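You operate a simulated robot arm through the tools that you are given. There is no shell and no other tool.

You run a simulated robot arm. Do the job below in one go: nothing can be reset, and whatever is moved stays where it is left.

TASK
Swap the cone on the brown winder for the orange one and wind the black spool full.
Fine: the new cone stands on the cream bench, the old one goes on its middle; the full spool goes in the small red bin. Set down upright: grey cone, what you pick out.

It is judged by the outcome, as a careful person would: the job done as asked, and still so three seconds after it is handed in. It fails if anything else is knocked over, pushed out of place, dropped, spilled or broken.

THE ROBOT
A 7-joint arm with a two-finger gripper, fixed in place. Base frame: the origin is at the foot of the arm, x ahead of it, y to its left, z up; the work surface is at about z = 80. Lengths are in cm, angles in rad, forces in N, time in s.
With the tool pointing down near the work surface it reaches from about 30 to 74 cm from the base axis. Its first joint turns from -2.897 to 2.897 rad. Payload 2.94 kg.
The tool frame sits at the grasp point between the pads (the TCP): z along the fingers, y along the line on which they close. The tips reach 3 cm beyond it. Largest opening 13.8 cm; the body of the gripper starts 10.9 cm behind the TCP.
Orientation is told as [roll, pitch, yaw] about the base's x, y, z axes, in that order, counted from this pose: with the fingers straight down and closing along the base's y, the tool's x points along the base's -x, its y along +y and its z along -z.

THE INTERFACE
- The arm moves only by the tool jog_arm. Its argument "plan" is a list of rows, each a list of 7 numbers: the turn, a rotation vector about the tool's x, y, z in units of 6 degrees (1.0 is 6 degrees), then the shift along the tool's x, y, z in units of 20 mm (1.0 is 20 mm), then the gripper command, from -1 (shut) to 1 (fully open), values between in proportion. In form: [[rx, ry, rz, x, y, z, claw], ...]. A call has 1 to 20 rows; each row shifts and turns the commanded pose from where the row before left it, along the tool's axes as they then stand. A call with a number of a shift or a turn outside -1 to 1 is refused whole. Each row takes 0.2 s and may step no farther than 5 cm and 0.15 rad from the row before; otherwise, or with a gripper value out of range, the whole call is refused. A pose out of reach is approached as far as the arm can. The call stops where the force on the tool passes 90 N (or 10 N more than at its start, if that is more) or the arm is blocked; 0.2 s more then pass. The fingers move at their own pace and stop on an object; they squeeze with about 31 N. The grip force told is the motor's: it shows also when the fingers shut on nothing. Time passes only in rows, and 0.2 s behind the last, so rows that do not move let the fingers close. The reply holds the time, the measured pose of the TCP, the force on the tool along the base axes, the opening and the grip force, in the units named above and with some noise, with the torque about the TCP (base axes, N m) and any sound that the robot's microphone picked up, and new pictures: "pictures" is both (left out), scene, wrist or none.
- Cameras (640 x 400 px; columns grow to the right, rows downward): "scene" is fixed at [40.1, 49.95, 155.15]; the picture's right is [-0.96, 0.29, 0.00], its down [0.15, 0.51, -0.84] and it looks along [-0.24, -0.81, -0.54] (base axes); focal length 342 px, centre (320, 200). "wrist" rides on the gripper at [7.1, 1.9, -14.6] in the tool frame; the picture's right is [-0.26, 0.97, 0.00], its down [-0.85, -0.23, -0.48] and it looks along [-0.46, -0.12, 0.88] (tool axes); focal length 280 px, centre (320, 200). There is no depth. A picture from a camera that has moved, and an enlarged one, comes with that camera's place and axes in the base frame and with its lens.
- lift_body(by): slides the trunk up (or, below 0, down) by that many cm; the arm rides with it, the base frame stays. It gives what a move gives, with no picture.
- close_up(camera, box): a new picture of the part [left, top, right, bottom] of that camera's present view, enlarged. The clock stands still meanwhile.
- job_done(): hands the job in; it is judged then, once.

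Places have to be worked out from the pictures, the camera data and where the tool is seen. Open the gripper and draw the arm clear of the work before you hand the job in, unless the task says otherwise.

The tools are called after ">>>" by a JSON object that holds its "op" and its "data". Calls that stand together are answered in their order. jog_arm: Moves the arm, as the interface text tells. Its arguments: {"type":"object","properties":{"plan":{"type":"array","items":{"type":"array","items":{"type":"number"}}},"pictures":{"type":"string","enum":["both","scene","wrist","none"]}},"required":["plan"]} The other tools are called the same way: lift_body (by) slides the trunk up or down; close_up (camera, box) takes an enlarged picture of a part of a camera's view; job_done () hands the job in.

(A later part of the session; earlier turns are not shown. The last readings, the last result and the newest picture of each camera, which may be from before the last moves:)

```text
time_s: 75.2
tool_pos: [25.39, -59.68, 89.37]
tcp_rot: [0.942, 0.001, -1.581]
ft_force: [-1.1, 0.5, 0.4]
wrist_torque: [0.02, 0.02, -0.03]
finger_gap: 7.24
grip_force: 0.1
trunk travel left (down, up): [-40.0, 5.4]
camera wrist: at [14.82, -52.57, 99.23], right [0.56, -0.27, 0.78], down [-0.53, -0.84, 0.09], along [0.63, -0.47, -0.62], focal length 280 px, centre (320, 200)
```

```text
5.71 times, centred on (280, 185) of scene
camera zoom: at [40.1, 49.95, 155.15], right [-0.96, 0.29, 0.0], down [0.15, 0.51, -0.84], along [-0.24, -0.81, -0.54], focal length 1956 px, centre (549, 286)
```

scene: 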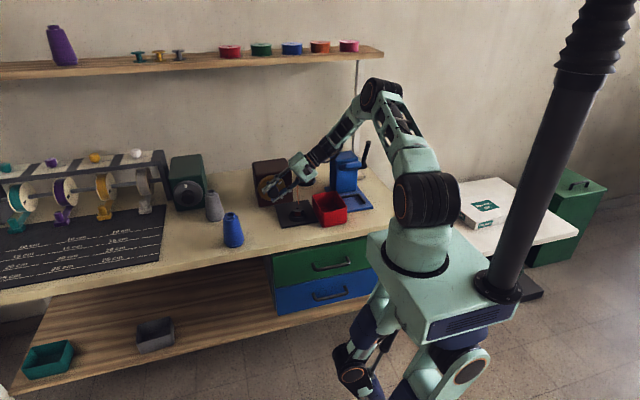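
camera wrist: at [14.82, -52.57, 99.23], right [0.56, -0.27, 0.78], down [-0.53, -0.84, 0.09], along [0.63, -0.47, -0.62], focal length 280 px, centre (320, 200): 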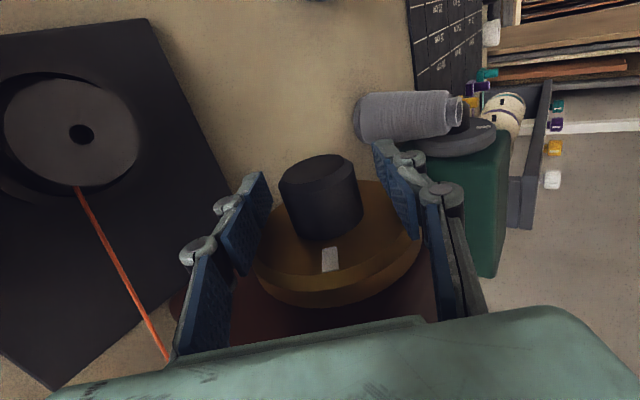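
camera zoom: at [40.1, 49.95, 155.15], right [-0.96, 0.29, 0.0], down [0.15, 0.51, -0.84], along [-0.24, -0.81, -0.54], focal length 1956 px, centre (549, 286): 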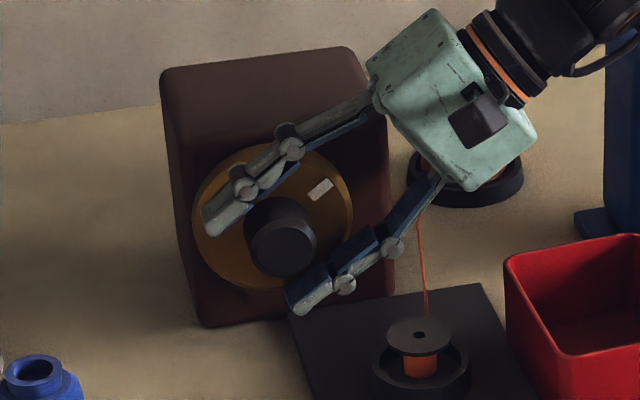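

The knob stays put when released. From the forces I place its axis at (25.58, z 89.13); I re-centre on it and swing back to lean about 30° the other way.

>>> {"op": "jog_arm", "data": {"plan": [[0, 0, 0, 0, -0.039, 0.133, 0.05], [1, 0, 0, 0, 0, 0, 0.05], [1, 0, 0, 0, 0, 0, 0.05], [1, 0, 0, 0, 0, 0, 0.05], [1, 0, 0, 0, 0, 0, 0.05], [1, 0, 0, 0, 0, 0, 0.05], [1, 0, 0, 0, 0, 0, 0.05], [1, 0, 0, 0, 0, 0, 0.05], [1, 0, 0, 0, 0, 0, 0.05], [1, 0, 0, 0, 0, 0, 0.05], [1, 0, 0, 0, 0, 0, 0.05], [1, 0, 0, 0, 0, 0, 0.05], [1, 0, 0, 0, 0, 0, 0.05], [1, 0, 0, 0, 0, 0, 0.05], [1, 0, 0, 0, 0, 0, 0.05], [0, 0, 0, 0, 0, 0, 0.05]], "pictures": "both"}}

>>> {"op": "close_up", "data": {"camera": "scene", "box": [230, 140, 320, 220]}}

```text
time_s: 78.6
tool_pos: [25.63, -59.7, 89.05]
tcp_rot: [-0.525, -0.001, -1.582]
ft_force: [0.6, 1.1, -0.1]
wrist_torque: [0.0, 0.02, -0.02]
finger_gap: 7.26
grip_force: 0.1
trunk travel left (down, up): [-40.0, 5.4]
camera wrist: at [34.63, -52.74, 100.57], right [0.83, -0.27, -0.48], down [0.03, -0.85, 0.53], along [-0.55, -0.45, -0.7], focal length 280 px, centre (320, 200)
```

scene: 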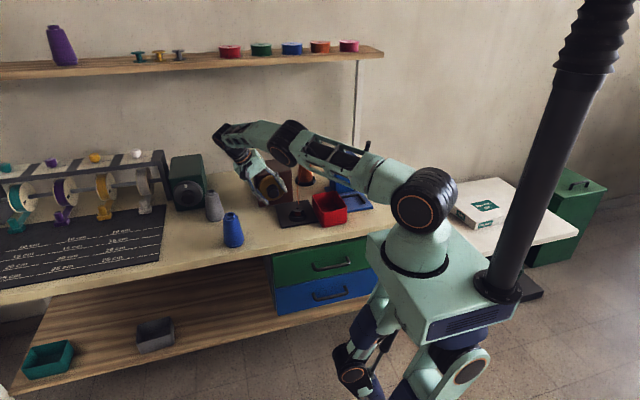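
wrist: 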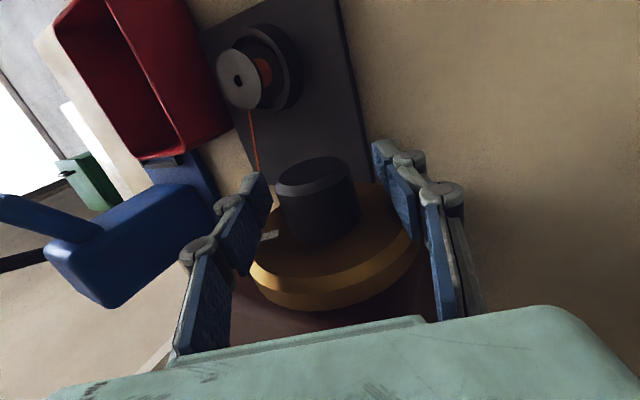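

```text
5.00 times, centred on (275, 180) of scene
camera zoom: at [40.1, 49.95, 155.15], right [-0.96, 0.29, 0.0], down [0.15, 0.51, -0.84], along [-0.24, -0.81, -0.54], focal length 1712 px, centre (545, 300)
```

zoom: 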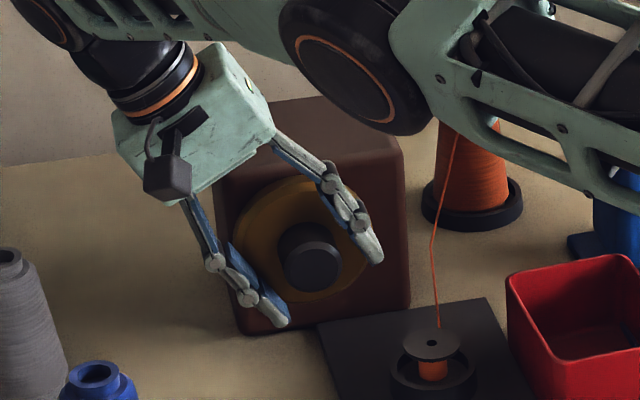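

The arm leans 30° the other way, still centred on the knob, and the mark has held its place. I close on the knob again and turn on clockwise.

>>> {"op": "jog_arm", "data": {"plan": [[0, 0, 0, 0, 0, 0, -0.25], [0, 0, 0, 0, 0, 0, -0.38], [0, 0, 0, 0, 0, 0, -0.5], [0, 0, 0, 0, 0, 0, -1], [0, 0, 0, 0, 0, 0, -1], [-0.5, 0, 0, 0, 0, 0, -1], [-1, 0, 0, 0, 0, 0, -1], [-1, 0, 0, 0, 0, 0, -1], [-1, 0, 0, 0, 0, 0, -1], [-1, 0, 0, 0, 0, 0, -1], [-1, 0, 0, 0, 0, 0, -1], [0, 0, 0, 0, 0, 0, -1]], "pictures": "scene"}}

>>> {"op": "close_up", "data": {"camera": "scene", "box": [290, 195, 330, 225]}}

```text
time_s: 81.2
tool_pos: [25.55, -59.66, 89.0]
tcp_rot: [0.054, -0.002, -1.582]
ft_force: [-10.9, -2.4, 6.2]
wrist_torque: [0.36, -0.06, 0.8]
finger_gap: 4.19
grip_force: 44.7
trunk travel left (down, up): [-40.0, 5.4]
```

scene: 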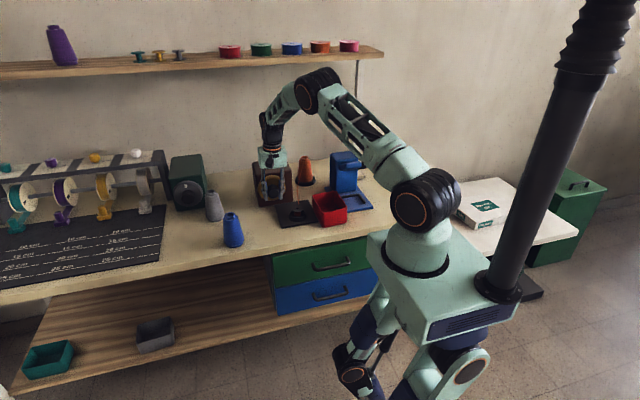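

```text
13.33 times, centred on (310, 210) of scene
camera zoom: at [40.1, 49.95, 155.15], right [-0.96, 0.29, 0.0], down [0.15, 0.51, -0.84], along [-0.24, -0.81, -0.54], focal length 4564 px, centre (453, 67)
```

zoom: 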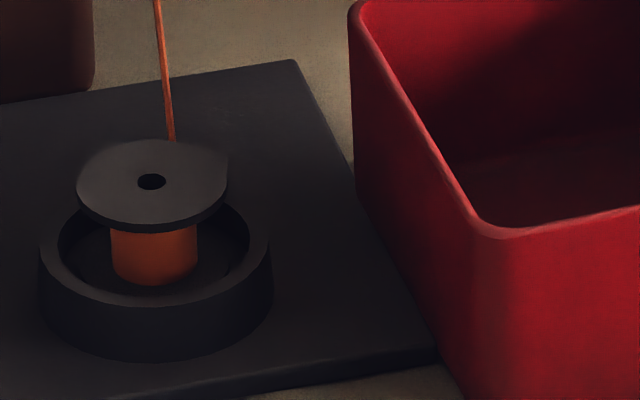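

At 87° of turning the winding is 88 px wide. The growth fits an area law that would reach the flange at about one full turn. I keep turning.

>>> {"op": "jog_arm", "data": {"plan": [[-1, 0, 0, 0, 0, 0, -1], [-1, 0, 0, 0, 0, 0, -1], [-1, 0, 0, 0, 0, 0, -1], [-1, 0, 0, 0, 0, 0, -1], [-1, 0, 0, 0, 0, 0, -1], [-1, 0, 0, 0, 0, 0, -1], [-1, 0, 0, 0, 0, 0, -1], [-1, 0, 0, 0, 0, 0, -1], [-1, 0, 0, 0, 0, 0, -1], [-1, 0, 0, 0, 0, 0, -1], [0, 0, 0, 0, 0, 0, -1]], "pictures": "both"}}

>>> {"op": "close_up", "data": {"camera": "scene", "box": [290, 195, 330, 225]}}

>>> {"op": "close_up", "data": {"camera": "scene", "box": [230, 140, 350, 230]}}

```text
time_s: 83.6
tool_pos: [25.64, -59.75, 89.14]
tcp_rot: [1.102, 0.0, -1.582]
ft_force: [-9.4, 2.8, 10.2]
wrist_torque: [0.15, -0.03, -0.23]
finger_gap: 4.21
grip_force: 45.0
trunk travel left (down, up): [-40.0, 5.4]
camera wrist: at [13.43, -52.55, 97.34], right [0.43, -0.27, 0.86], down [-0.54, -0.84, 0.01], along [0.72, -0.47, -0.51], focal length 280 px, centre (320, 200)
```

scene: 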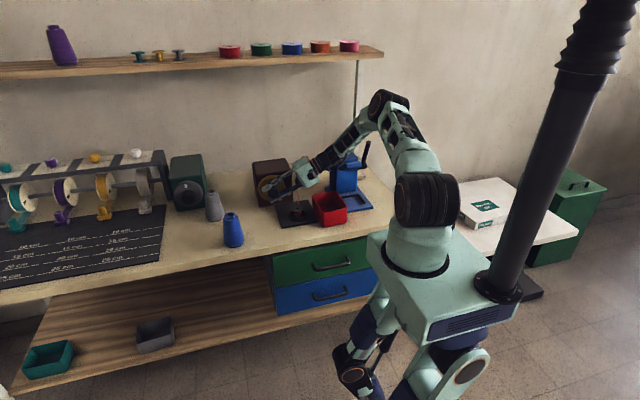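
wrist: 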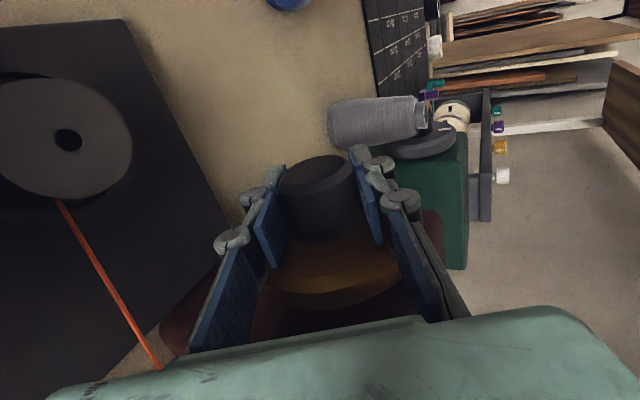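

```text
13.33 times, centred on (310, 210) of scene
camera zoom: at [40.1, 49.95, 155.15], right [-0.96, 0.29, 0.0], down [0.15, 0.51, -0.84], along [-0.24, -0.81, -0.54], focal length 4564 px, centre (453, 67)
```

zoom: 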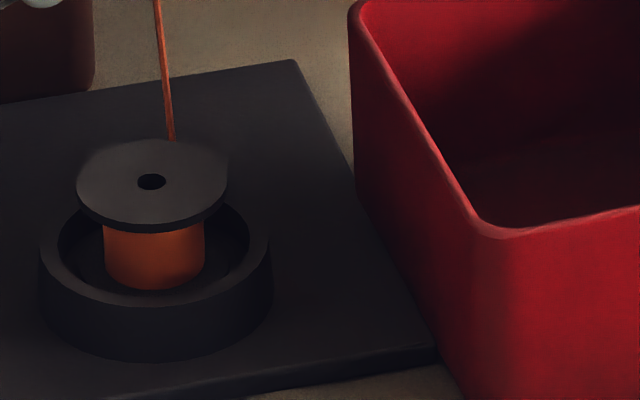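

```text
4.44 times, centred on (290, 185) of scene
camera zoom: at [40.1, 49.95, 155.15], right [-0.96, 0.29, 0.0], down [0.15, 0.51, -0.84], along [-0.24, -0.81, -0.54], focal length 1521 px, centre (453, 267)
```

zoom: 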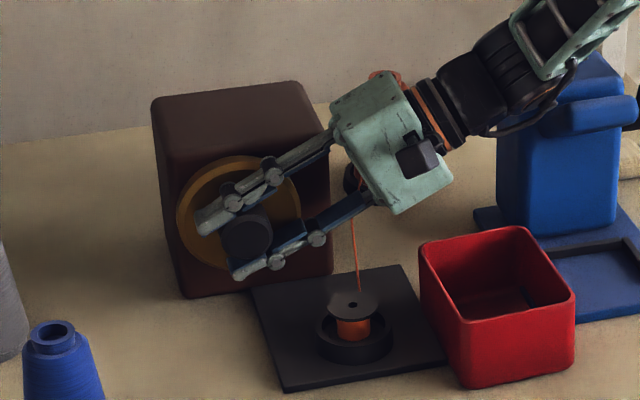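

At 147° the winding is 102 px wide. I release, swing back and take the next turn.

>>> {"op": "jog_arm", "data": {"plan": [[0, 0, 0, 0, 0, 0, -0.6], [0, 0, 0, 0, 0, 0, -0.3], [0, 0, 0, 0, 0, 0, 0.05], [1, 0, 0, 0, 0, 0, 0.05], [1, 0, 0, 0, 0, 0, 0.05], [1, 0, 0, 0, 0, 0, 0.05], [1, 0, 0, 0, 0, 0, 0.05], [1, 0, 0, 0, 0, 0, 0.05], [1, 0, 0, 0, 0, 0, 0.05], [1, 0, 0, 0, 0, 0, 0.05], [1, 0, 0, 0, 0, 0, 0.05], [1, 0, 0, 0, 0, 0, 0.05], [1, 0, 0, 0, 0, 0, 0.05], [1, 0, 0, 0, 0, 0, 0.05], [1, 0, 0, 0, 0, 0, 0.05], [1, 0, 0, 0, 0, 0, 0.05], [1, 0, 0, 0, 0, 0, 0.05], [1, 0, 0, 0, 0, 0, 0.05], [0.5, 0, 0, 0, 0, 0, 0.05], [0, 0, 0, 0, 0, 0, 0.05]], "pictures": "both"}}

>>> {"op": "close_up", "data": {"camera": "scene", "box": [230, 140, 350, 230]}}

```text
time_s: 87.8
tool_pos: [25.57, -59.73, 89.17]
tcp_rot: [-0.523, 0.0, -1.58]
ft_force: [-0.8, 0.9, -0.6]
wrist_torque: [-0.02, -0.02, -0.03]
finger_gap: 7.26
grip_force: 0.0
trunk travel left (down, up): [-40.0, 5.4]
camera wrist: at [34.64, -52.77, 100.6], right [0.83, -0.27, -0.48], down [0.03, -0.85, 0.53], along [-0.55, -0.45, -0.7], focal length 280 px, centre (320, 200)
```

scene: 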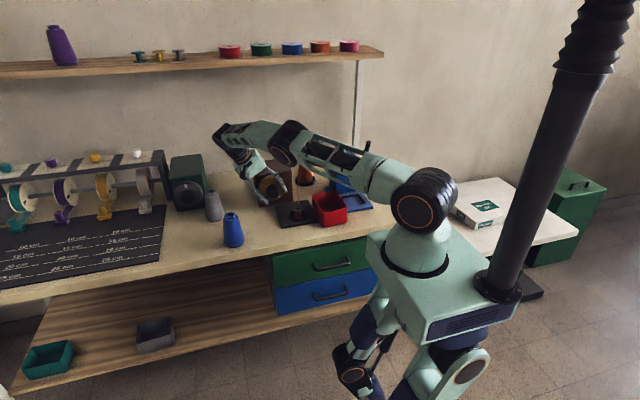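
wrist: 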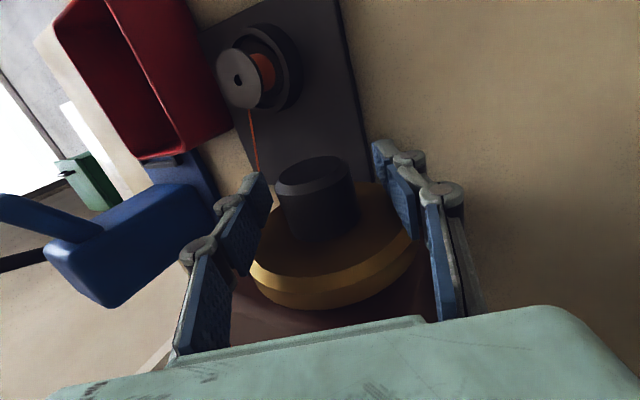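

```text
4.44 times, centred on (290, 185) of scene
camera zoom: at [40.1, 49.95, 155.15], right [-0.96, 0.29, 0.0], down [0.15, 0.51, -0.84], along [-0.24, -0.81, -0.54], focal length 1521 px, centre (453, 267)
```

zoom: 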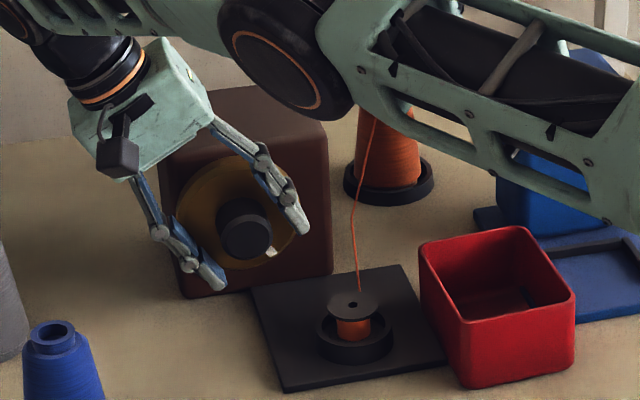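

The mark now sits near 5 o'clock, matching 147°. I grip again and turn another 90°.

>>> {"op": "jog_arm", "data": {"plan": [[0, 0, 0, 0, 0, 0, -0.25], [0, 0, 0, 0, 0, 0, -0.38], [0, 0, 0, 0, 0, 0, -0.6], [0, 0, 0, 0, 0, 0, -1], [-1, 0, 0, 0, 0, 0, -1], [-1, 0, 0, 0, 0, 0, -1], [-1, 0, 0, 0, 0, 0, -1], [-1, 0, 0, 0, 0, 0, -1], [-1, 0, 0, 0, 0, 0, -1], [-1, 0, 0, 0, 0, 0, -1], [-1, 0, 0, 0, 0, 0, -1], [-1, 0, 0, 0, 0, 0, -1], [-1, 0, 0, 0, 0, 0, -1], [-1, 0, 0, 0, 0, 0, -1], [-1, 0, 0, 0, 0, 0, -1], [-1, 0, 0, 0, 0, 0, -1], [-1, 0, 0, 0, 0, 0, -1], [-1, 0, 0, 0, 0, 0, -1], [-1, 0, 0, 0, 0, 0, -1], [0, 0, 0, 0, 0, 0, -1]], "pictures": "scene"}}

>>> {"op": "close_up", "data": {"camera": "scene", "box": [290, 195, 330, 225]}}

>>> {"op": "close_up", "data": {"camera": "scene", "box": [230, 140, 350, 230]}}

```text
time_s: 92.0
tool_pos: [25.54, -59.78, 89.02]
tcp_rot: [1.05, -0.003, -1.581]
ft_force: [-10.8, -2.9, 7.1]
wrist_torque: [-0.39, 0.0, 0.23]
finger_gap: 4.23
grip_force: 44.8
trunk travel left (down, up): [-40.0, 5.4]
```

scene: 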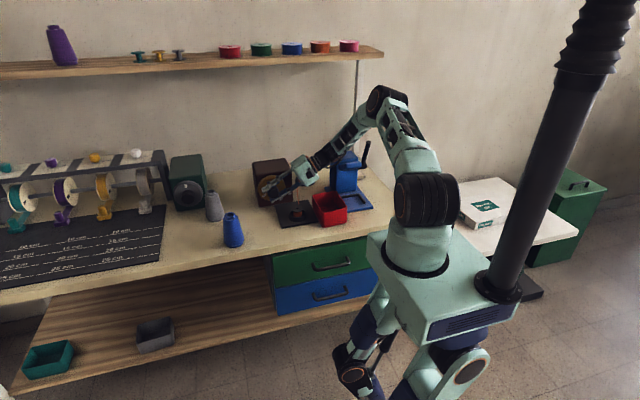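

```text
13.33 times, centred on (310, 210) of scene
camera zoom: at [40.1, 49.95, 155.15], right [-0.96, 0.29, 0.0], down [0.15, 0.51, -0.84], along [-0.24, -0.81, -0.54], focal length 4564 px, centre (453, 67)
```

zoom: 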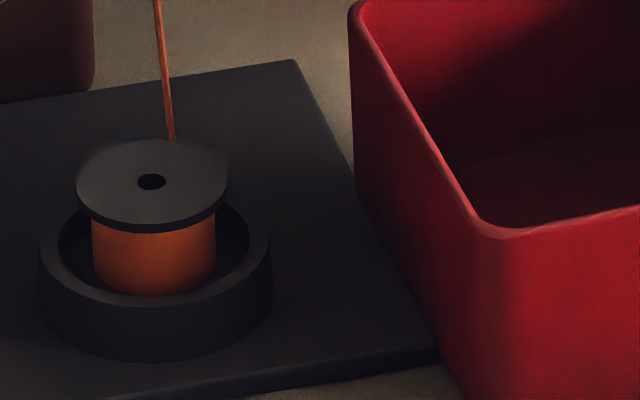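

```text
4.44 times, centred on (290, 185) of scene
camera zoom: at [40.1, 49.95, 155.15], right [-0.96, 0.29, 0.0], down [0.15, 0.51, -0.84], along [-0.24, -0.81, -0.54], focal length 1521 px, centre (453, 267)
```

zoom: 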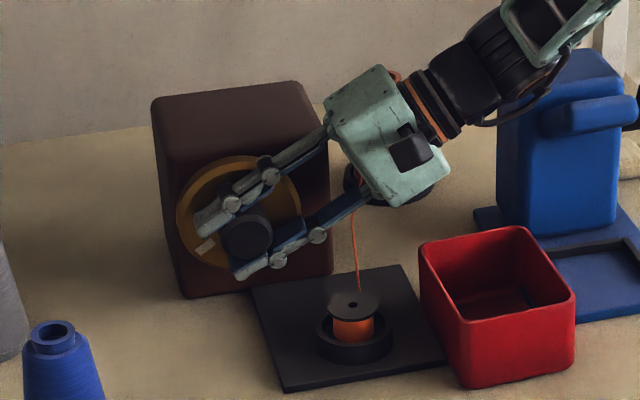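

At 237° the winding is 126 px wide against the 150 px flange. I swing back once more for the last part.

>>> {"op": "jog_arm", "data": {"plan": [[0, 0, 0, 0, 0, 0, -0.6], [0, 0, 0, 0, 0, 0, -0.3], [0, 0, 0, 0, 0, 0, 0.05], [1, 0, 0, 0, 0, 0, 0.05], [1, 0, 0, 0, 0, 0, 0.05], [1, 0, 0, 0, 0, 0, 0.05], [1, 0, 0, 0, 0, 0, 0.05], [1, 0, 0, 0, 0, 0, 0.05], [1, 0, 0, 0, 0, 0, 0.05], [1, 0, 0, 0, 0, 0, 0.05], [1, 0, 0, 0, 0, 0, 0.05], [1, 0, 0, 0, 0, 0, 0.05], [1, 0, 0, 0, 0, 0, 0.05], [1, 0, 0, 0, 0, 0, 0.05], [1, 0, 0, 0, 0, 0, 0.05], [1, 0, 0, 0, 0, 0, 0.05], [1, 0, 0, 0, 0, 0, 0.05], [1, 0, 0, 0, 0, 0, 0.05], [0, 0, 0, 0, 0, 0, 0.05]], "pictures": "none"}}

>>> {"op": "jog_arm", "data": {"plan": [[0, 0, 0, 0, 0, 0, -0.25], [0, 0, 0, 0, 0, 0, -0.38], [0, 0, 0, 0, 0, 0, -0.6], [0, 0, 0, 0, 0, 0, -1], [-1, 0, 0, 0, 0, 0, -1], [-1, 0, 0, 0, 0, 0, -1], [-1, 0, 0, 0, 0, 0, -1], [-1, 0, 0, 0, 0, 0, -1], [-1, 0, 0, 0, 0, 0, -1], [-1, 0, 0, 0, 0, 0, -1], [-1, 0, 0, 0, 0, 0, -1], [-1, 0, 0, 0, 0, 0, -1], [0, 0, 0, 0, 0, 0, -1]], "pictures": "scene"}}

>>> {"op": "close_up", "data": {"camera": "scene", "box": [290, 195, 330, 225]}}

>>> {"op": "close_up", "data": {"camera": "scene", "box": [230, 140, 350, 230]}}

```text
time_s: 96.0
tool_pos: [25.62, -59.59, 89.15]
tcp_rot: [-0.526, 0.0, -1.581]
ft_force: [0.3, -0.5, 0.1]
wrist_torque: [0.03, -0.03, 0.01]
finger_gap: 7.25
grip_force: 0.0
trunk travel left (down, up): [-40.0, 5.4]
```

```text
time_s: 98.8
tool_pos: [25.57, -59.68, 88.98]
tcp_rot: [0.317, -0.002, -1.58]
ft_force: [-9.9, -0.9, 7.6]
wrist_torque: [-0.36, 0.03, 0.73]
finger_gap: 4.28
grip_force: 44.4
trunk travel left (down, up): [-40.0, 5.4]
```

scene: 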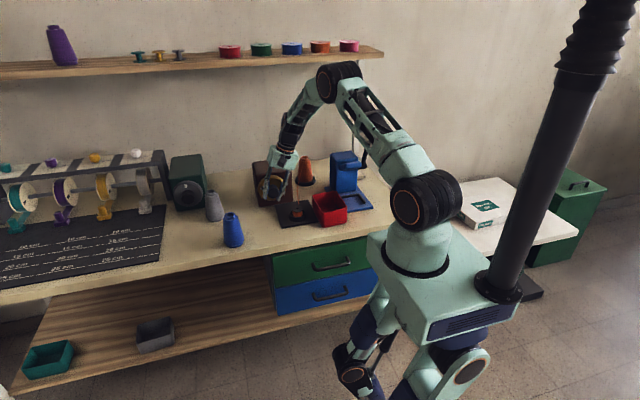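

```text
13.33 times, centred on (310, 210) of scene
camera zoom: at [40.1, 49.95, 155.15], right [-0.96, 0.29, 0.0], down [0.15, 0.51, -0.84], along [-0.24, -0.81, -0.54], focal length 4564 px, centre (453, 67)
```

zoom: 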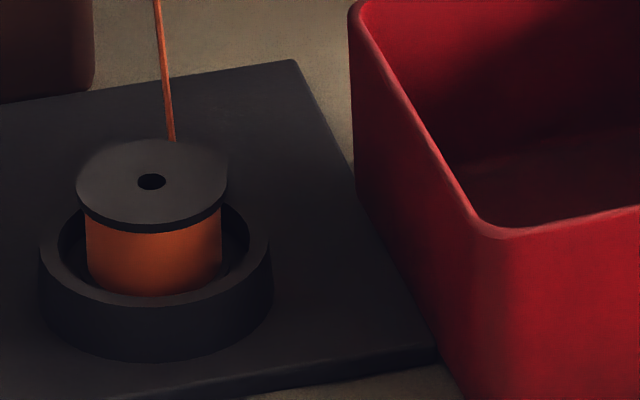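

```text
4.44 times, centred on (290, 185) of scene
camera zoom: at [40.1, 49.95, 155.15], right [-0.96, 0.29, 0.0], down [0.15, 0.51, -0.84], along [-0.24, -0.81, -0.54], focal length 1521 px, centre (453, 267)
```

zoom: 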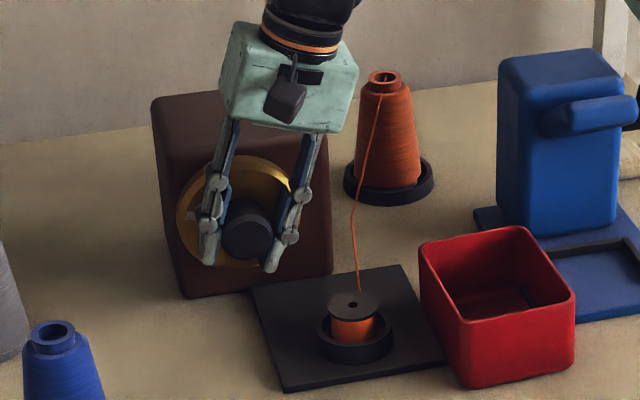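

At about 285° the winding is 137 px wide and still growing. I turn on in short steps.

>>> {"op": "jog_arm", "data": {"plan": [[-1, 0, 0, 0, 0, 0, -1], [-1, 0, 0, 0, 0, 0, -1], [-1, 0, 0, 0, 0, 0, -1], [-1, 0, 0, 0, 0, 0, -1], [0, 0, 0, 0, 0, 0, -1]], "pictures": "none"}}

>>> {"op": "close_up", "data": {"camera": "scene", "box": [290, 195, 330, 225]}}

```text
time_s: 100.0
tool_pos: [25.64, -59.69, 89.05]
tcp_rot: [0.738, -0.002, -1.582]
ft_force: [-4.8, -4.8, 4.9]
wrist_torque: [-0.17, 0.04, 0.4]
finger_gap: 4.29
grip_force: 45.0
trunk travel left (down, up): [-40.0, 5.4]
```

```text
13.33 times, centred on (310, 210) of scene
camera zoom: at [40.1, 49.95, 155.15], right [-0.96, 0.29, 0.0], down [0.15, 0.51, -0.84], along [-0.24, -0.81, -0.54], focal length 4564 px, centre (453, 67)
```

zoom: 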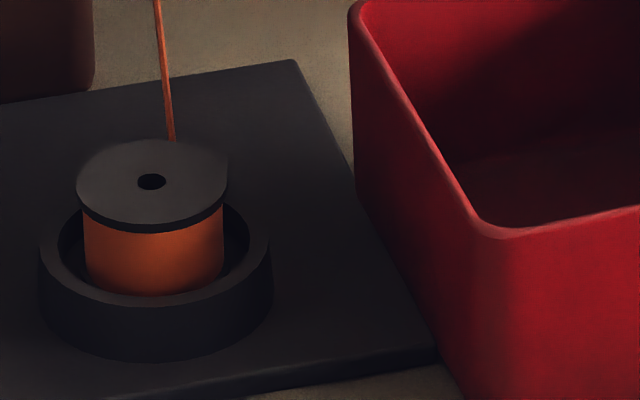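

>>> {"op": "jog_arm", "data": {"plan": [[-1, 0, 0, 0, 0, 0, -1], [-1, 0, 0, 0, 0, 0, -1], [-1, 0, 0, 0, 0, 0, -1], [-1, 0, 0, 0, 0, 0, -1], [0, 0, 0, 0, 0, 0, -1]], "pictures": "scene"}}

>>> {"op": "close_up", "data": {"camera": "scene", "box": [290, 195, 330, 225]}}

>>> {"op": "close_up", "data": {"camera": "scene", "box": [240, 150, 320, 220]}}

```text
time_s: 101.2
tool_pos: [25.65, -59.74, 89.11]
tcp_rot: [1.157, 0.0, -1.58]
ft_force: [-4.8, -2.1, 7.4]
wrist_torque: [0.17, 0.03, 0.54]
finger_gap: 4.32
grip_force: 45.0
trunk travel left (down, up): [-40.0, 5.4]
```

scene: 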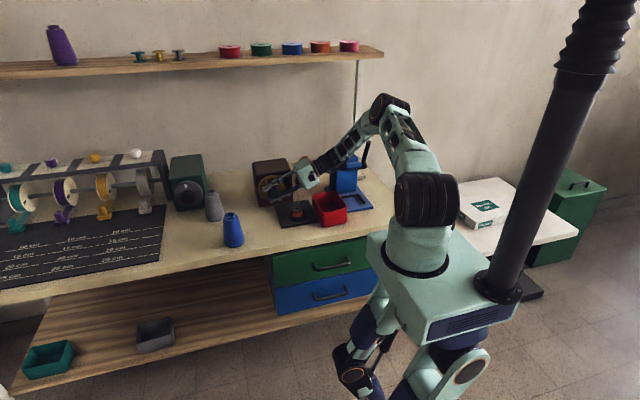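

```text
13.33 times, centred on (310, 210) of scene
camera zoom: at [40.1, 49.95, 155.15], right [-0.96, 0.29, 0.0], down [0.15, 0.51, -0.84], along [-0.24, -0.81, -0.54], focal length 4564 px, centre (453, 67)
```

zoom: 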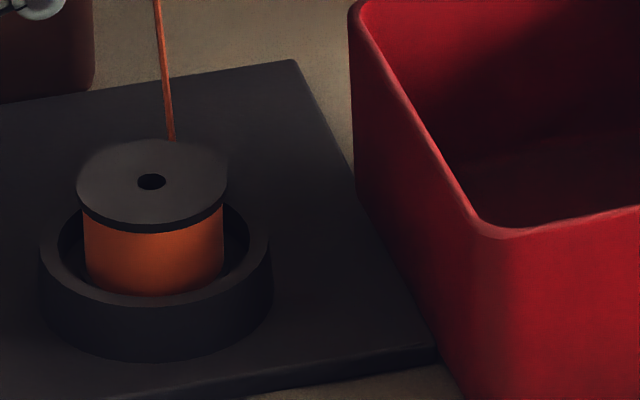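

```text
5.71 times, centred on (280, 185) of scene
camera zoom: at [40.1, 49.95, 155.15], right [-0.96, 0.29, 0.0], down [0.15, 0.51, -0.84], along [-0.24, -0.81, -0.54], focal length 1956 px, centre (549, 286)
```

zoom: 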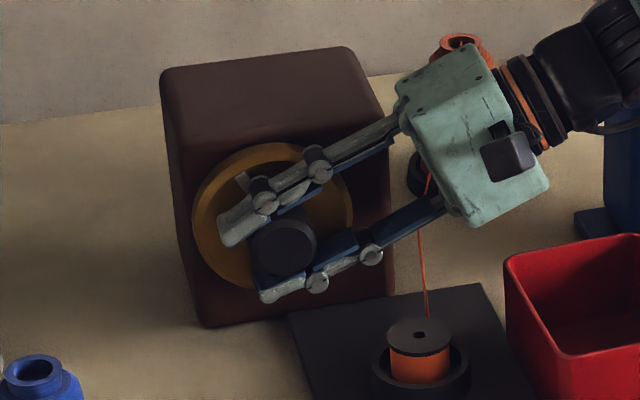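

The width is unchanged at 141 px between 309° and 333°, so the winding seems to have reached its limit. I take a larger picture to be sure.

>>> {"op": "close_up", "data": {"camera": "scene", "box": [294, 202, 310, 216]}}

```text
16.00 times, centred on (302, 209) of scene
camera zoom: at [40.1, 49.95, 155.15], right [-0.96, 0.29, 0.0], down [0.15, 0.51, -0.84], along [-0.24, -0.81, -0.54], focal length 5477 px, centre (608, 56)
```

zoom: 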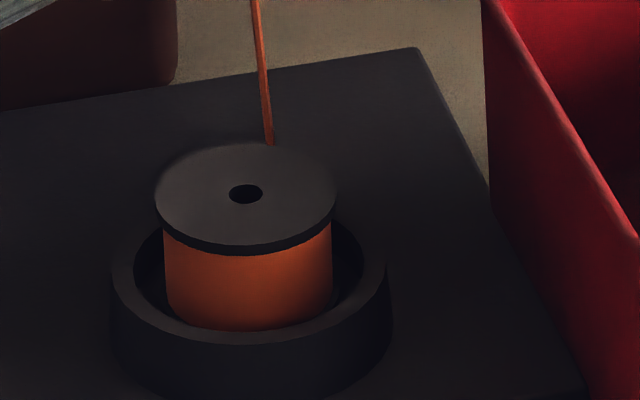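

The wound part is a steady 0.92 of the flange width and no longer grows, so the spool is full. I release the knob, swing the hand upright and rise clear.

>>> {"op": "jog_arm", "data": {"plan": [[0, 0, 0, 0, 0, 0, -0.6], [0, 0, 0, 0, 0, 0, -0.3], [0, 0, 0, 0, 0, 0, 0.05], [1, 0, 0, 0, 0, 0, 0.05], [1, 0, 0, 0, 0, 0, 0.05], [1, 0, 0, 0, 0, 0, 0.05], [1, 0, 0, 0, 0, 0, 0.05], [1, 0, 0, 0, 0, 0, 0.05], [1, 0, 0, 0, 0, 0, 0.05], [1, 0, 0, 0, 0, 0, 0.05], [1, 0, 0, 0, 0, 0, 0.05], [1, 0, 0, 0, 0, 0, 0.05], [1, 0, 0, 0, 0, 0, 0.05], [1, 0, 0, 0, 0, 0, 0.05], [0, 0, 0, 0, 0, 0, 0.05]], "pictures": "none"}}

>>> {"op": "jog_arm", "data": {"plan": [[0, 0, 0, 0, 0, -1, 0.05], [0, 0, 0, 0, 0, -1, 0.05], [0, 0, 0, 0, 0, -1, 0.05], [0, 0, 0, 0, 0, -1, 0.05], [0, 0, 0, 0, 0, -1, 0.05], [0, 0, 0, 0, 0, -1, 0.05], [0, 0, 0, 0, 0, -1, 0.05], [0, 0, 0, 0, 0, 0, 0.05]], "pictures": "both"}}

>>> {"op": "close_up", "data": {"camera": "scene", "box": [230, 140, 350, 230]}}

```text
time_s: 104.4
tool_pos: [25.68, -59.73, 88.98]
tcp_rot: [-0.001, 0.002, -1.581]
ft_force: [-0.4, 0.7, -0.5]
wrist_torque: [0.01, 0.01, 0.0]
finger_gap: 7.24
grip_force: 0.2
trunk travel left (down, up): [-40.0, 5.4]
```

```text
time_s: 106.2
tool_pos: [25.68, -59.64, 103.09]
tcp_rot: [0.001, 0.001, -1.58]
ft_force: [-0.9, -0.5, 0.9]
wrist_torque: [-0.01, 0.03, -0.03]
finger_gap: 7.25
grip_force: 0.1
trunk travel left (down, up): [-40.0, 5.4]
camera wrist: at [27.6, -52.6, 117.52], right [0.96, -0.27, 0.0], down [-0.24, -0.85, 0.48], along [-0.13, -0.46, -0.88], focal length 280 px, centre (320, 200)
```

scene: 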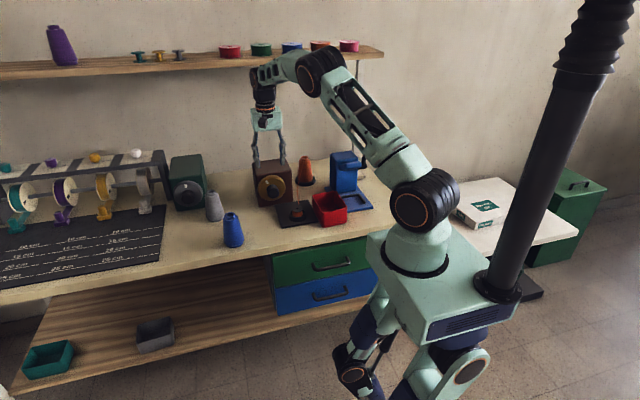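
wrist: 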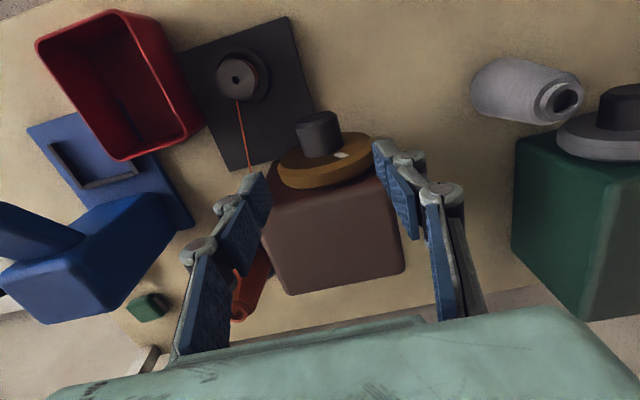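

```text
4.44 times, centred on (290, 185) of scene
camera zoom: at [40.1, 49.95, 155.15], right [-0.96, 0.29, 0.0], down [0.15, 0.51, -0.84], along [-0.24, -0.81, -0.54], focal length 1521 px, centre (453, 267)
```

zoom: 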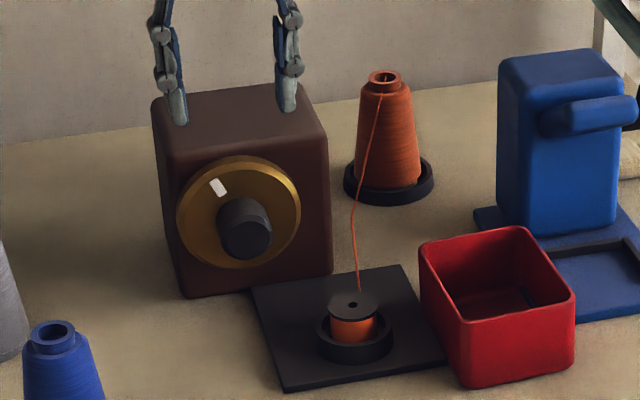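

The knob is free and the mark is near 11 o'clock. Next I move over the spool at about (17.95,-53.2), top at z 84.4, and come down partway.

>>> {"op": "jog_arm", "data": {"plan": [[0, 0, 0, 0.8, -0.965, 0, 0.05], [0, 0, 0, 0.8, -0.965, 0, 0.05], [0, 0, 0, 0.8, -0.965, 0, 0.05], [0, 0, 0, 0.8, -0.965, 0, 0.05], [0, 0, -0.1, 0, 0, 1, 0.05], [0, 0, 0, 0, 0, 1, 0.05], [0, 0, 0, 0, 0, 1, 0.05], [0, 0, 0, 0, 0, 0, 0.05]], "pictures": "both"}}

>>> {"op": "close_up", "data": {"camera": "wrist", "box": [180, 60, 440, 240]}}

>>> {"op": "close_up", "data": {"camera": "scene", "box": [270, 170, 350, 230]}}

```text
time_s: 108.0
tool_pos: [18.06, -53.25, 97.06]
tcp_rot: [0.0, 0.0, -1.571]
ft_force: [0.3, -0.1, 0.6]
wrist_torque: [0.05, -0.02, -0.01]
finger_gap: 7.24
grip_force: 0.0
trunk travel left (down, up): [-40.0, 5.4]
camera wrist: at [19.88, -46.23, 111.43], right [0.97, -0.26, 0.0], down [-0.23, -0.85, 0.48], along [-0.12, -0.46, -0.88], focal length 280 px, centre (320, 200)
```

scene: 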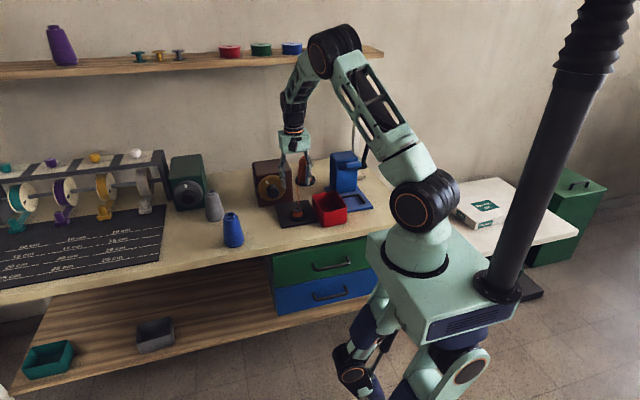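
wrist: 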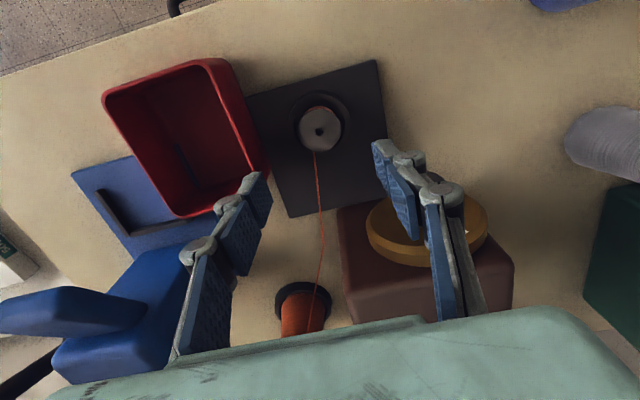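

```text
2.22 times, centred on (310, 150) of wrist
camera zoom: at [19.88, -46.23, 111.43], right [0.97, -0.26, 0.0], down [-0.23, -0.85, 0.48], along [-0.12, -0.46, -0.88], focal length 623 px, centre (342, 311)
```

zoom: 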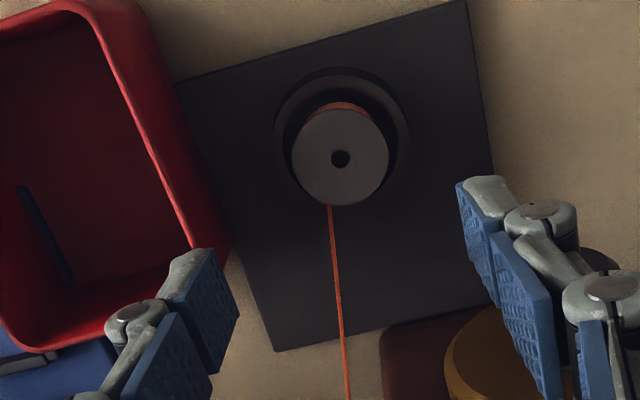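

```text
6.67 times, centred on (310, 200) of scene
camera zoom: at [40.1, 49.95, 155.15], right [-0.96, 0.29, 0.0], down [0.15, 0.51, -0.84], along [-0.24, -0.81, -0.54], focal length 2282 px, centre (387, 200)
```

zoom: 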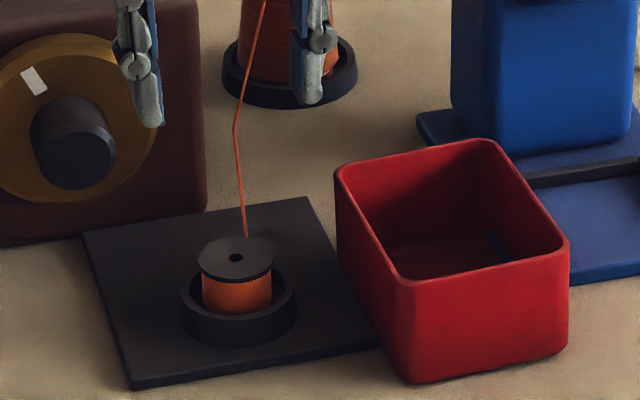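

The spool is within 2 mm of the tool axis. The cup rim is at about z 82, so I trim the position and lower the fingertips to z ≈ 82.9, just over the rim and around the top flange.

>>> {"op": "jog_arm", "data": {"plan": [[0, 0, 0, 0.075, -0.05, 1, 0.05], [0, 0, 0, 0, 0, 1, 0.05], [0, 0, 0, 0, 0, 1, 0.05], [0, 0, 0, 0, 0, 1, 0.05], [0, 0, 0, 0, 0, 0.8, 0.05], [0, 0, 0, 0, 0, 0.4, 0.05], [0, 0, 0, 0, 0, 0.3, 0.05], [0, 0, 0, 0, 0, 0, -0.1], [0, 0, 0, 0, 0, 0, -0.25], [0, 0, 0, 0, 0, 0, -0.25]], "pictures": "both"}}

>>> {"op": "close_up", "data": {"camera": "wrist", "box": [220, 60, 420, 220]}}

>>> {"op": "close_up", "data": {"camera": "scene", "box": [270, 180, 340, 230]}}

```text
time_s: 110.2
tool_pos: [17.9, -53.07, 86.11]
tcp_rot: [-0.001, -0.001, -1.57]
ft_force: [0.0, -0.4, 0.2]
wrist_torque: [-0.01, 0.04, 0.04]
finger_gap: 5.19
grip_force: 0.0
trunk travel left (down, up): [-40.0, 5.4]
camera wrist: at [19.75, -46.14, 100.53], right [0.97, -0.26, 0.0], down [-0.23, -0.85, 0.48], along [-0.12, -0.46, -0.88], focal length 280 px, centre (320, 200)
```

scene: 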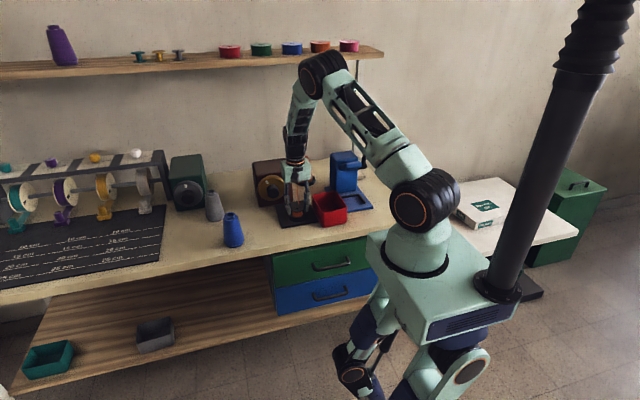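
wrist: 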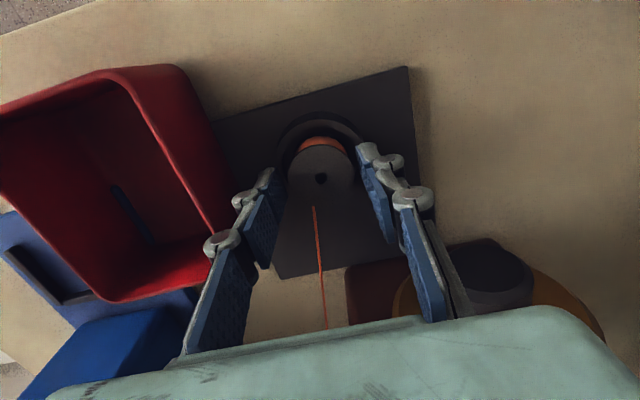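

```text
2.50 times, centred on (320, 140) of wrist
camera zoom: at [19.75, -46.14, 100.53], right [0.97, -0.26, 0.0], down [-0.23, -0.85, 0.48], along [-0.12, -0.46, -0.88], focal length 701 px, centre (320, 350)
```

zoom: 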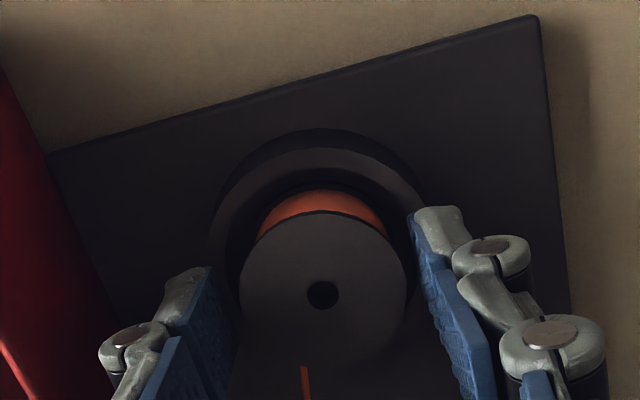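

```text
8.00 times, centred on (305, 205) of scene
camera zoom: at [40.1, 49.95, 155.15], right [-0.96, 0.29, 0.0], down [0.15, 0.51, -0.84], along [-0.24, -0.81, -0.54], focal length 2738 px, centre (440, 160)
```

zoom: 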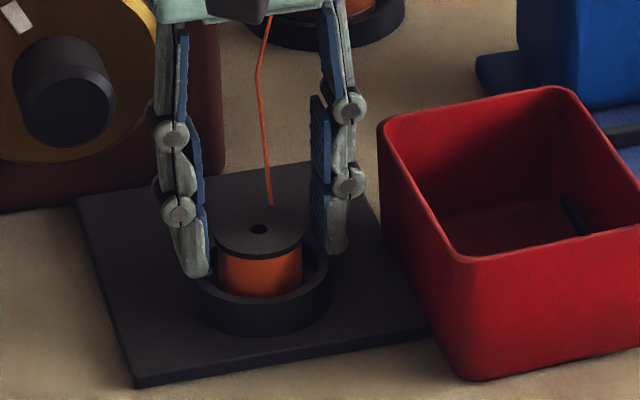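

The fingers straddle the flange evenly. I lower 2 mm more and close gently on it.

>>> {"op": "jog_arm", "data": {"plan": [[0, 0, 0, 0, 0.03, 0.1, -0.25], [0, 0, 0, 0, 0, 0, -0.32], [0, 0, 0, 0, 0, 0, -0.38], [0, 0, 0, 0, 0, 0, -0.44], [0, 0, 0, 0, 0, 0, -0.6], [0, 0, 0, 0, 0, 0, -1], [0, 0, 0, 0, 0, 0, -1]], "pictures": "wrist"}}

>>> {"op": "close_up", "data": {"camera": "scene", "box": [270, 180, 340, 230]}}

```text
time_s: 111.8
tool_pos: [17.96, -53.24, 85.81]
tcp_rot: [0.0, 0.0, -1.572]
ft_force: [0.6, 0.5, 0.9]
wrist_torque: [0.01, -0.01, -0.01]
finger_gap: 3.92
grip_force: 31.0
trunk travel left (down, up): [-40.0, 5.4]
camera wrist: at [19.8, -46.15, 100.32], right [0.97, -0.26, 0.0], down [-0.23, -0.85, 0.48], along [-0.12, -0.46, -0.88], focal length 280 px, centre (320, 200)
```

wrist: 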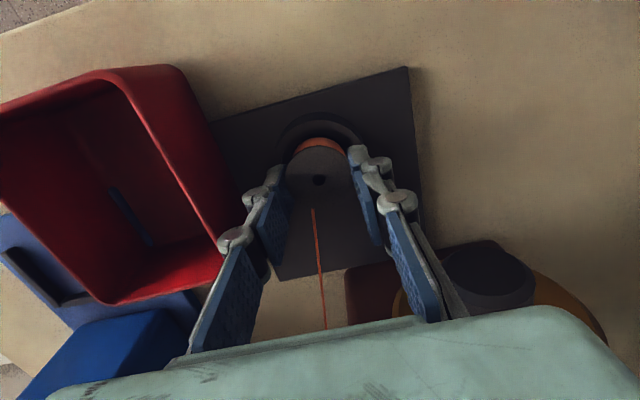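

```text
8.00 times, centred on (305, 205) of scene
camera zoom: at [40.1, 49.95, 155.15], right [-0.96, 0.29, 0.0], down [0.15, 0.51, -0.84], along [-0.24, -0.81, -0.54], focal length 2738 px, centre (440, 160)
```

zoom: 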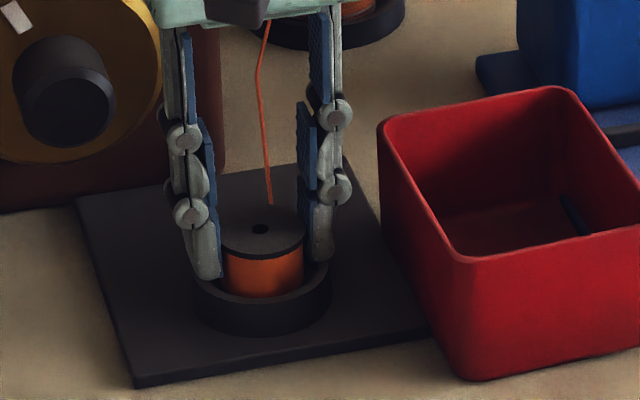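

The spool is gripped (3.92 cm, 31 N) with no side force. I lift slowly.

>>> {"op": "jog_arm", "data": {"plan": [[0, 0, 0, 0, 0, -0.25, -1], [0, 0, 0, 0, 0, -0.5, -1], [0, 0, 0, 0, 0, -0.5, -1], [0, 0, 0, 0, 0, -0.5, -1], [0, 0, 0, 0, 0, 0, -1]], "pictures": "both"}}

>>> {"op": "close_up", "data": {"camera": "scene", "box": [270, 180, 340, 230]}}

```text
time_s: 113.0
tool_pos: [17.96, -53.05, 89.31]
tcp_rot: [0.0, -0.001, -1.572]
ft_force: [-0.7, -0.4, 0.0]
wrist_torque: [0.03, -0.01, -0.02]
finger_gap: 3.95
grip_force: 30.4
trunk travel left (down, up): [-40.0, 5.4]
camera wrist: at [19.8, -46.04, 103.8], right [0.97, -0.26, 0.0], down [-0.23, -0.85, 0.48], along [-0.12, -0.46, -0.88], focal length 280 px, centre (320, 200)
```

scene: 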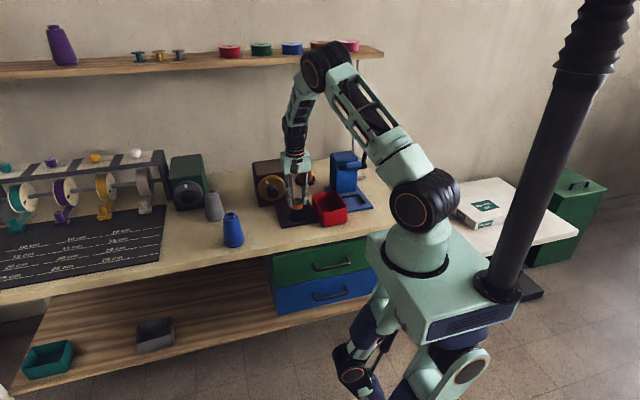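
wrist: 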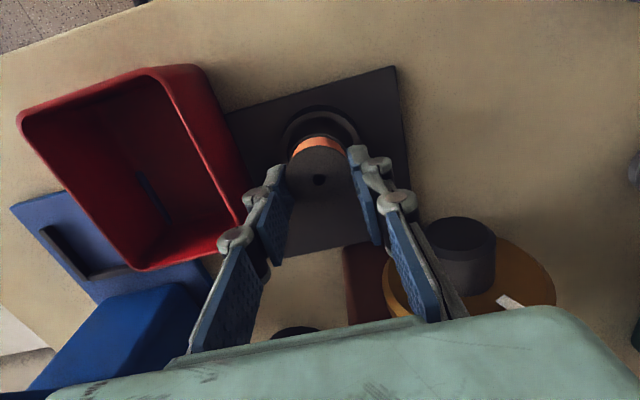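

```text
8.00 times, centred on (305, 205) of scene
camera zoom: at [40.1, 49.95, 155.15], right [-0.96, 0.29, 0.0], down [0.15, 0.51, -0.84], along [-0.24, -0.81, -0.54], focal length 2738 px, centre (440, 160)
```

zoom: 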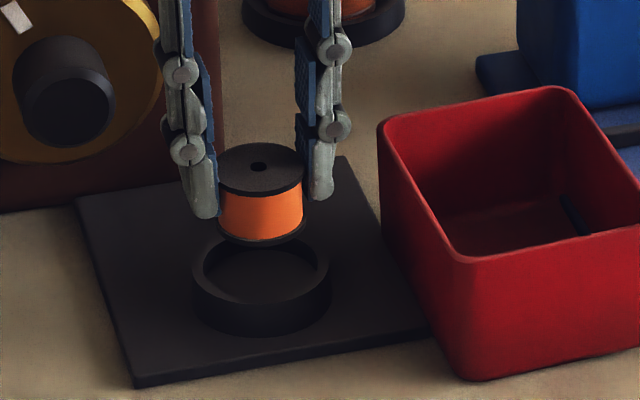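

The full spool is out, upright in the grip, and the thread has parted. The red bin spans about x 1.6–10.6 and y -57 to -45, with its rim at z 86.7. I lift higher, move over its centre (6.1,-51.2), then turn the tool so the fingers open along the bin's long side.

>>> {"op": "jog_arm", "data": {"plan": [[0, 0, 0, 0, 0, -0.9, -1], [0, 0, 0, 0, 0, -0.9, -1], [0, 0, 0, 0, 0, -0.9, -1], [0, 0, 0, 0, 0, -0.9, -1], [0, 0, 0, 0.155, -0.99, 0, -1], [0, 0, 0, 0.155, -0.99, 0, -1], [0, 0, 0, 0.155, -0.99, 0, -1], [0, 0, 0, 0.155, -0.99, 0, -1], [0, 0, 0, 0.155, -0.99, 0, -1], [0, 0, 0, 0.155, -0.99, 0, -1], [0, 0, 0, 0, 0, 0, -1]], "pictures": "none"}}

>>> {"op": "jog_arm", "data": {"plan": [[0, 0, -1, 0, 0, 0, -1], [0, 0, -1, 0, 0, 0, -1], [0, 0, -1, 0, 0, 0, -1], [0, 0, -1, 0, 0, 0, -1], [0, 0, -1, 0, 0, 0, -1], [0, 0, -1, 0, 0, 0, -1], [0, 0, -1, 0, 0, 0, -1], [0, 0, -1, 0, 0, 0, -1], [0, 0, -1, 0, 0, 0, -1], [0, 0, -1, 0, 0, 0, -1], [0, 0, -1, 0, 0, 0, -1], [0, 0, -1, 0, 0, 0, -1], [0, 0, -1, 0, 0, 0, -1], [0, 0, -1, 0, 0, 0, -1], [0, 0, -1, 0, 0, 0, -1], [0, 0, 0, 0, 0, 0, -1]], "pictures": "both"}}

>>> {"op": "close_up", "data": {"camera": "scene", "box": [280, 160, 370, 235]}}

```text
time_s: 115.4
tool_pos: [6.05, -51.39, 96.61]
tcp_rot: [-0.001, 0.0, -1.571]
ft_force: [-0.6, 0.1, 0.2]
wrist_torque: [-0.02, 0.0, -0.04]
finger_gap: 3.98
grip_force: 30.9
trunk travel left (down, up): [-40.0, 5.4]
```

```text
time_s: 118.8
tool_pos: [6.08, -51.19, 96.57]
tcp_rot: [0.002, 0.002, 0.002]
ft_force: [-0.9, -0.5, -0.5]
wrist_torque: [0.0, 0.0, 0.0]
finger_gap: 3.96
grip_force: 30.9
trunk travel left (down, up): [-40.0, 5.4]
camera wrist: at [-1.09, -49.42, 110.98], right [0.26, 0.97, 0.0], down [0.85, -0.23, 0.48], along [0.46, -0.12, -0.88], focal length 280 px, centre (320, 200)
```

scene: 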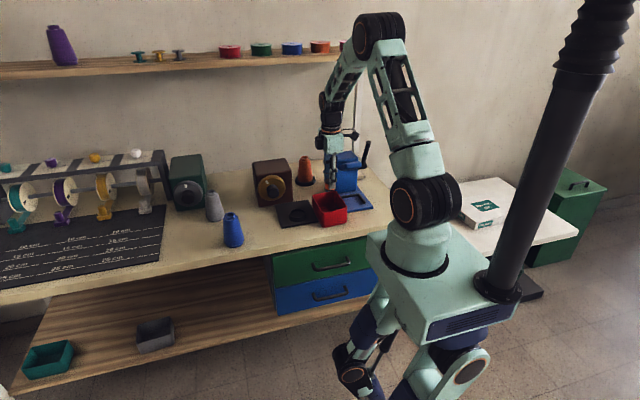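
wrist: 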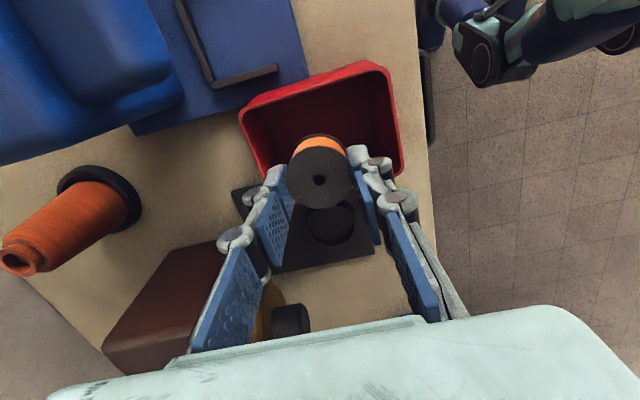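

```text
5.33 times, centred on (325, 198) of scene
camera zoom: at [40.1, 49.95, 155.15], right [-0.96, 0.29, 0.0], down [0.15, 0.51, -0.84], along [-0.24, -0.81, -0.54], focal length 1826 px, centre (293, 213)
```

zoom: 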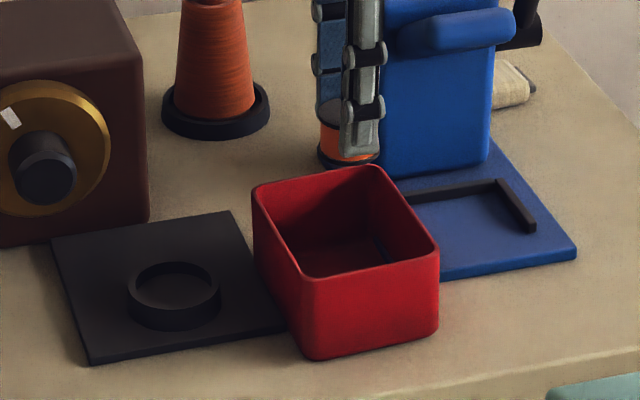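

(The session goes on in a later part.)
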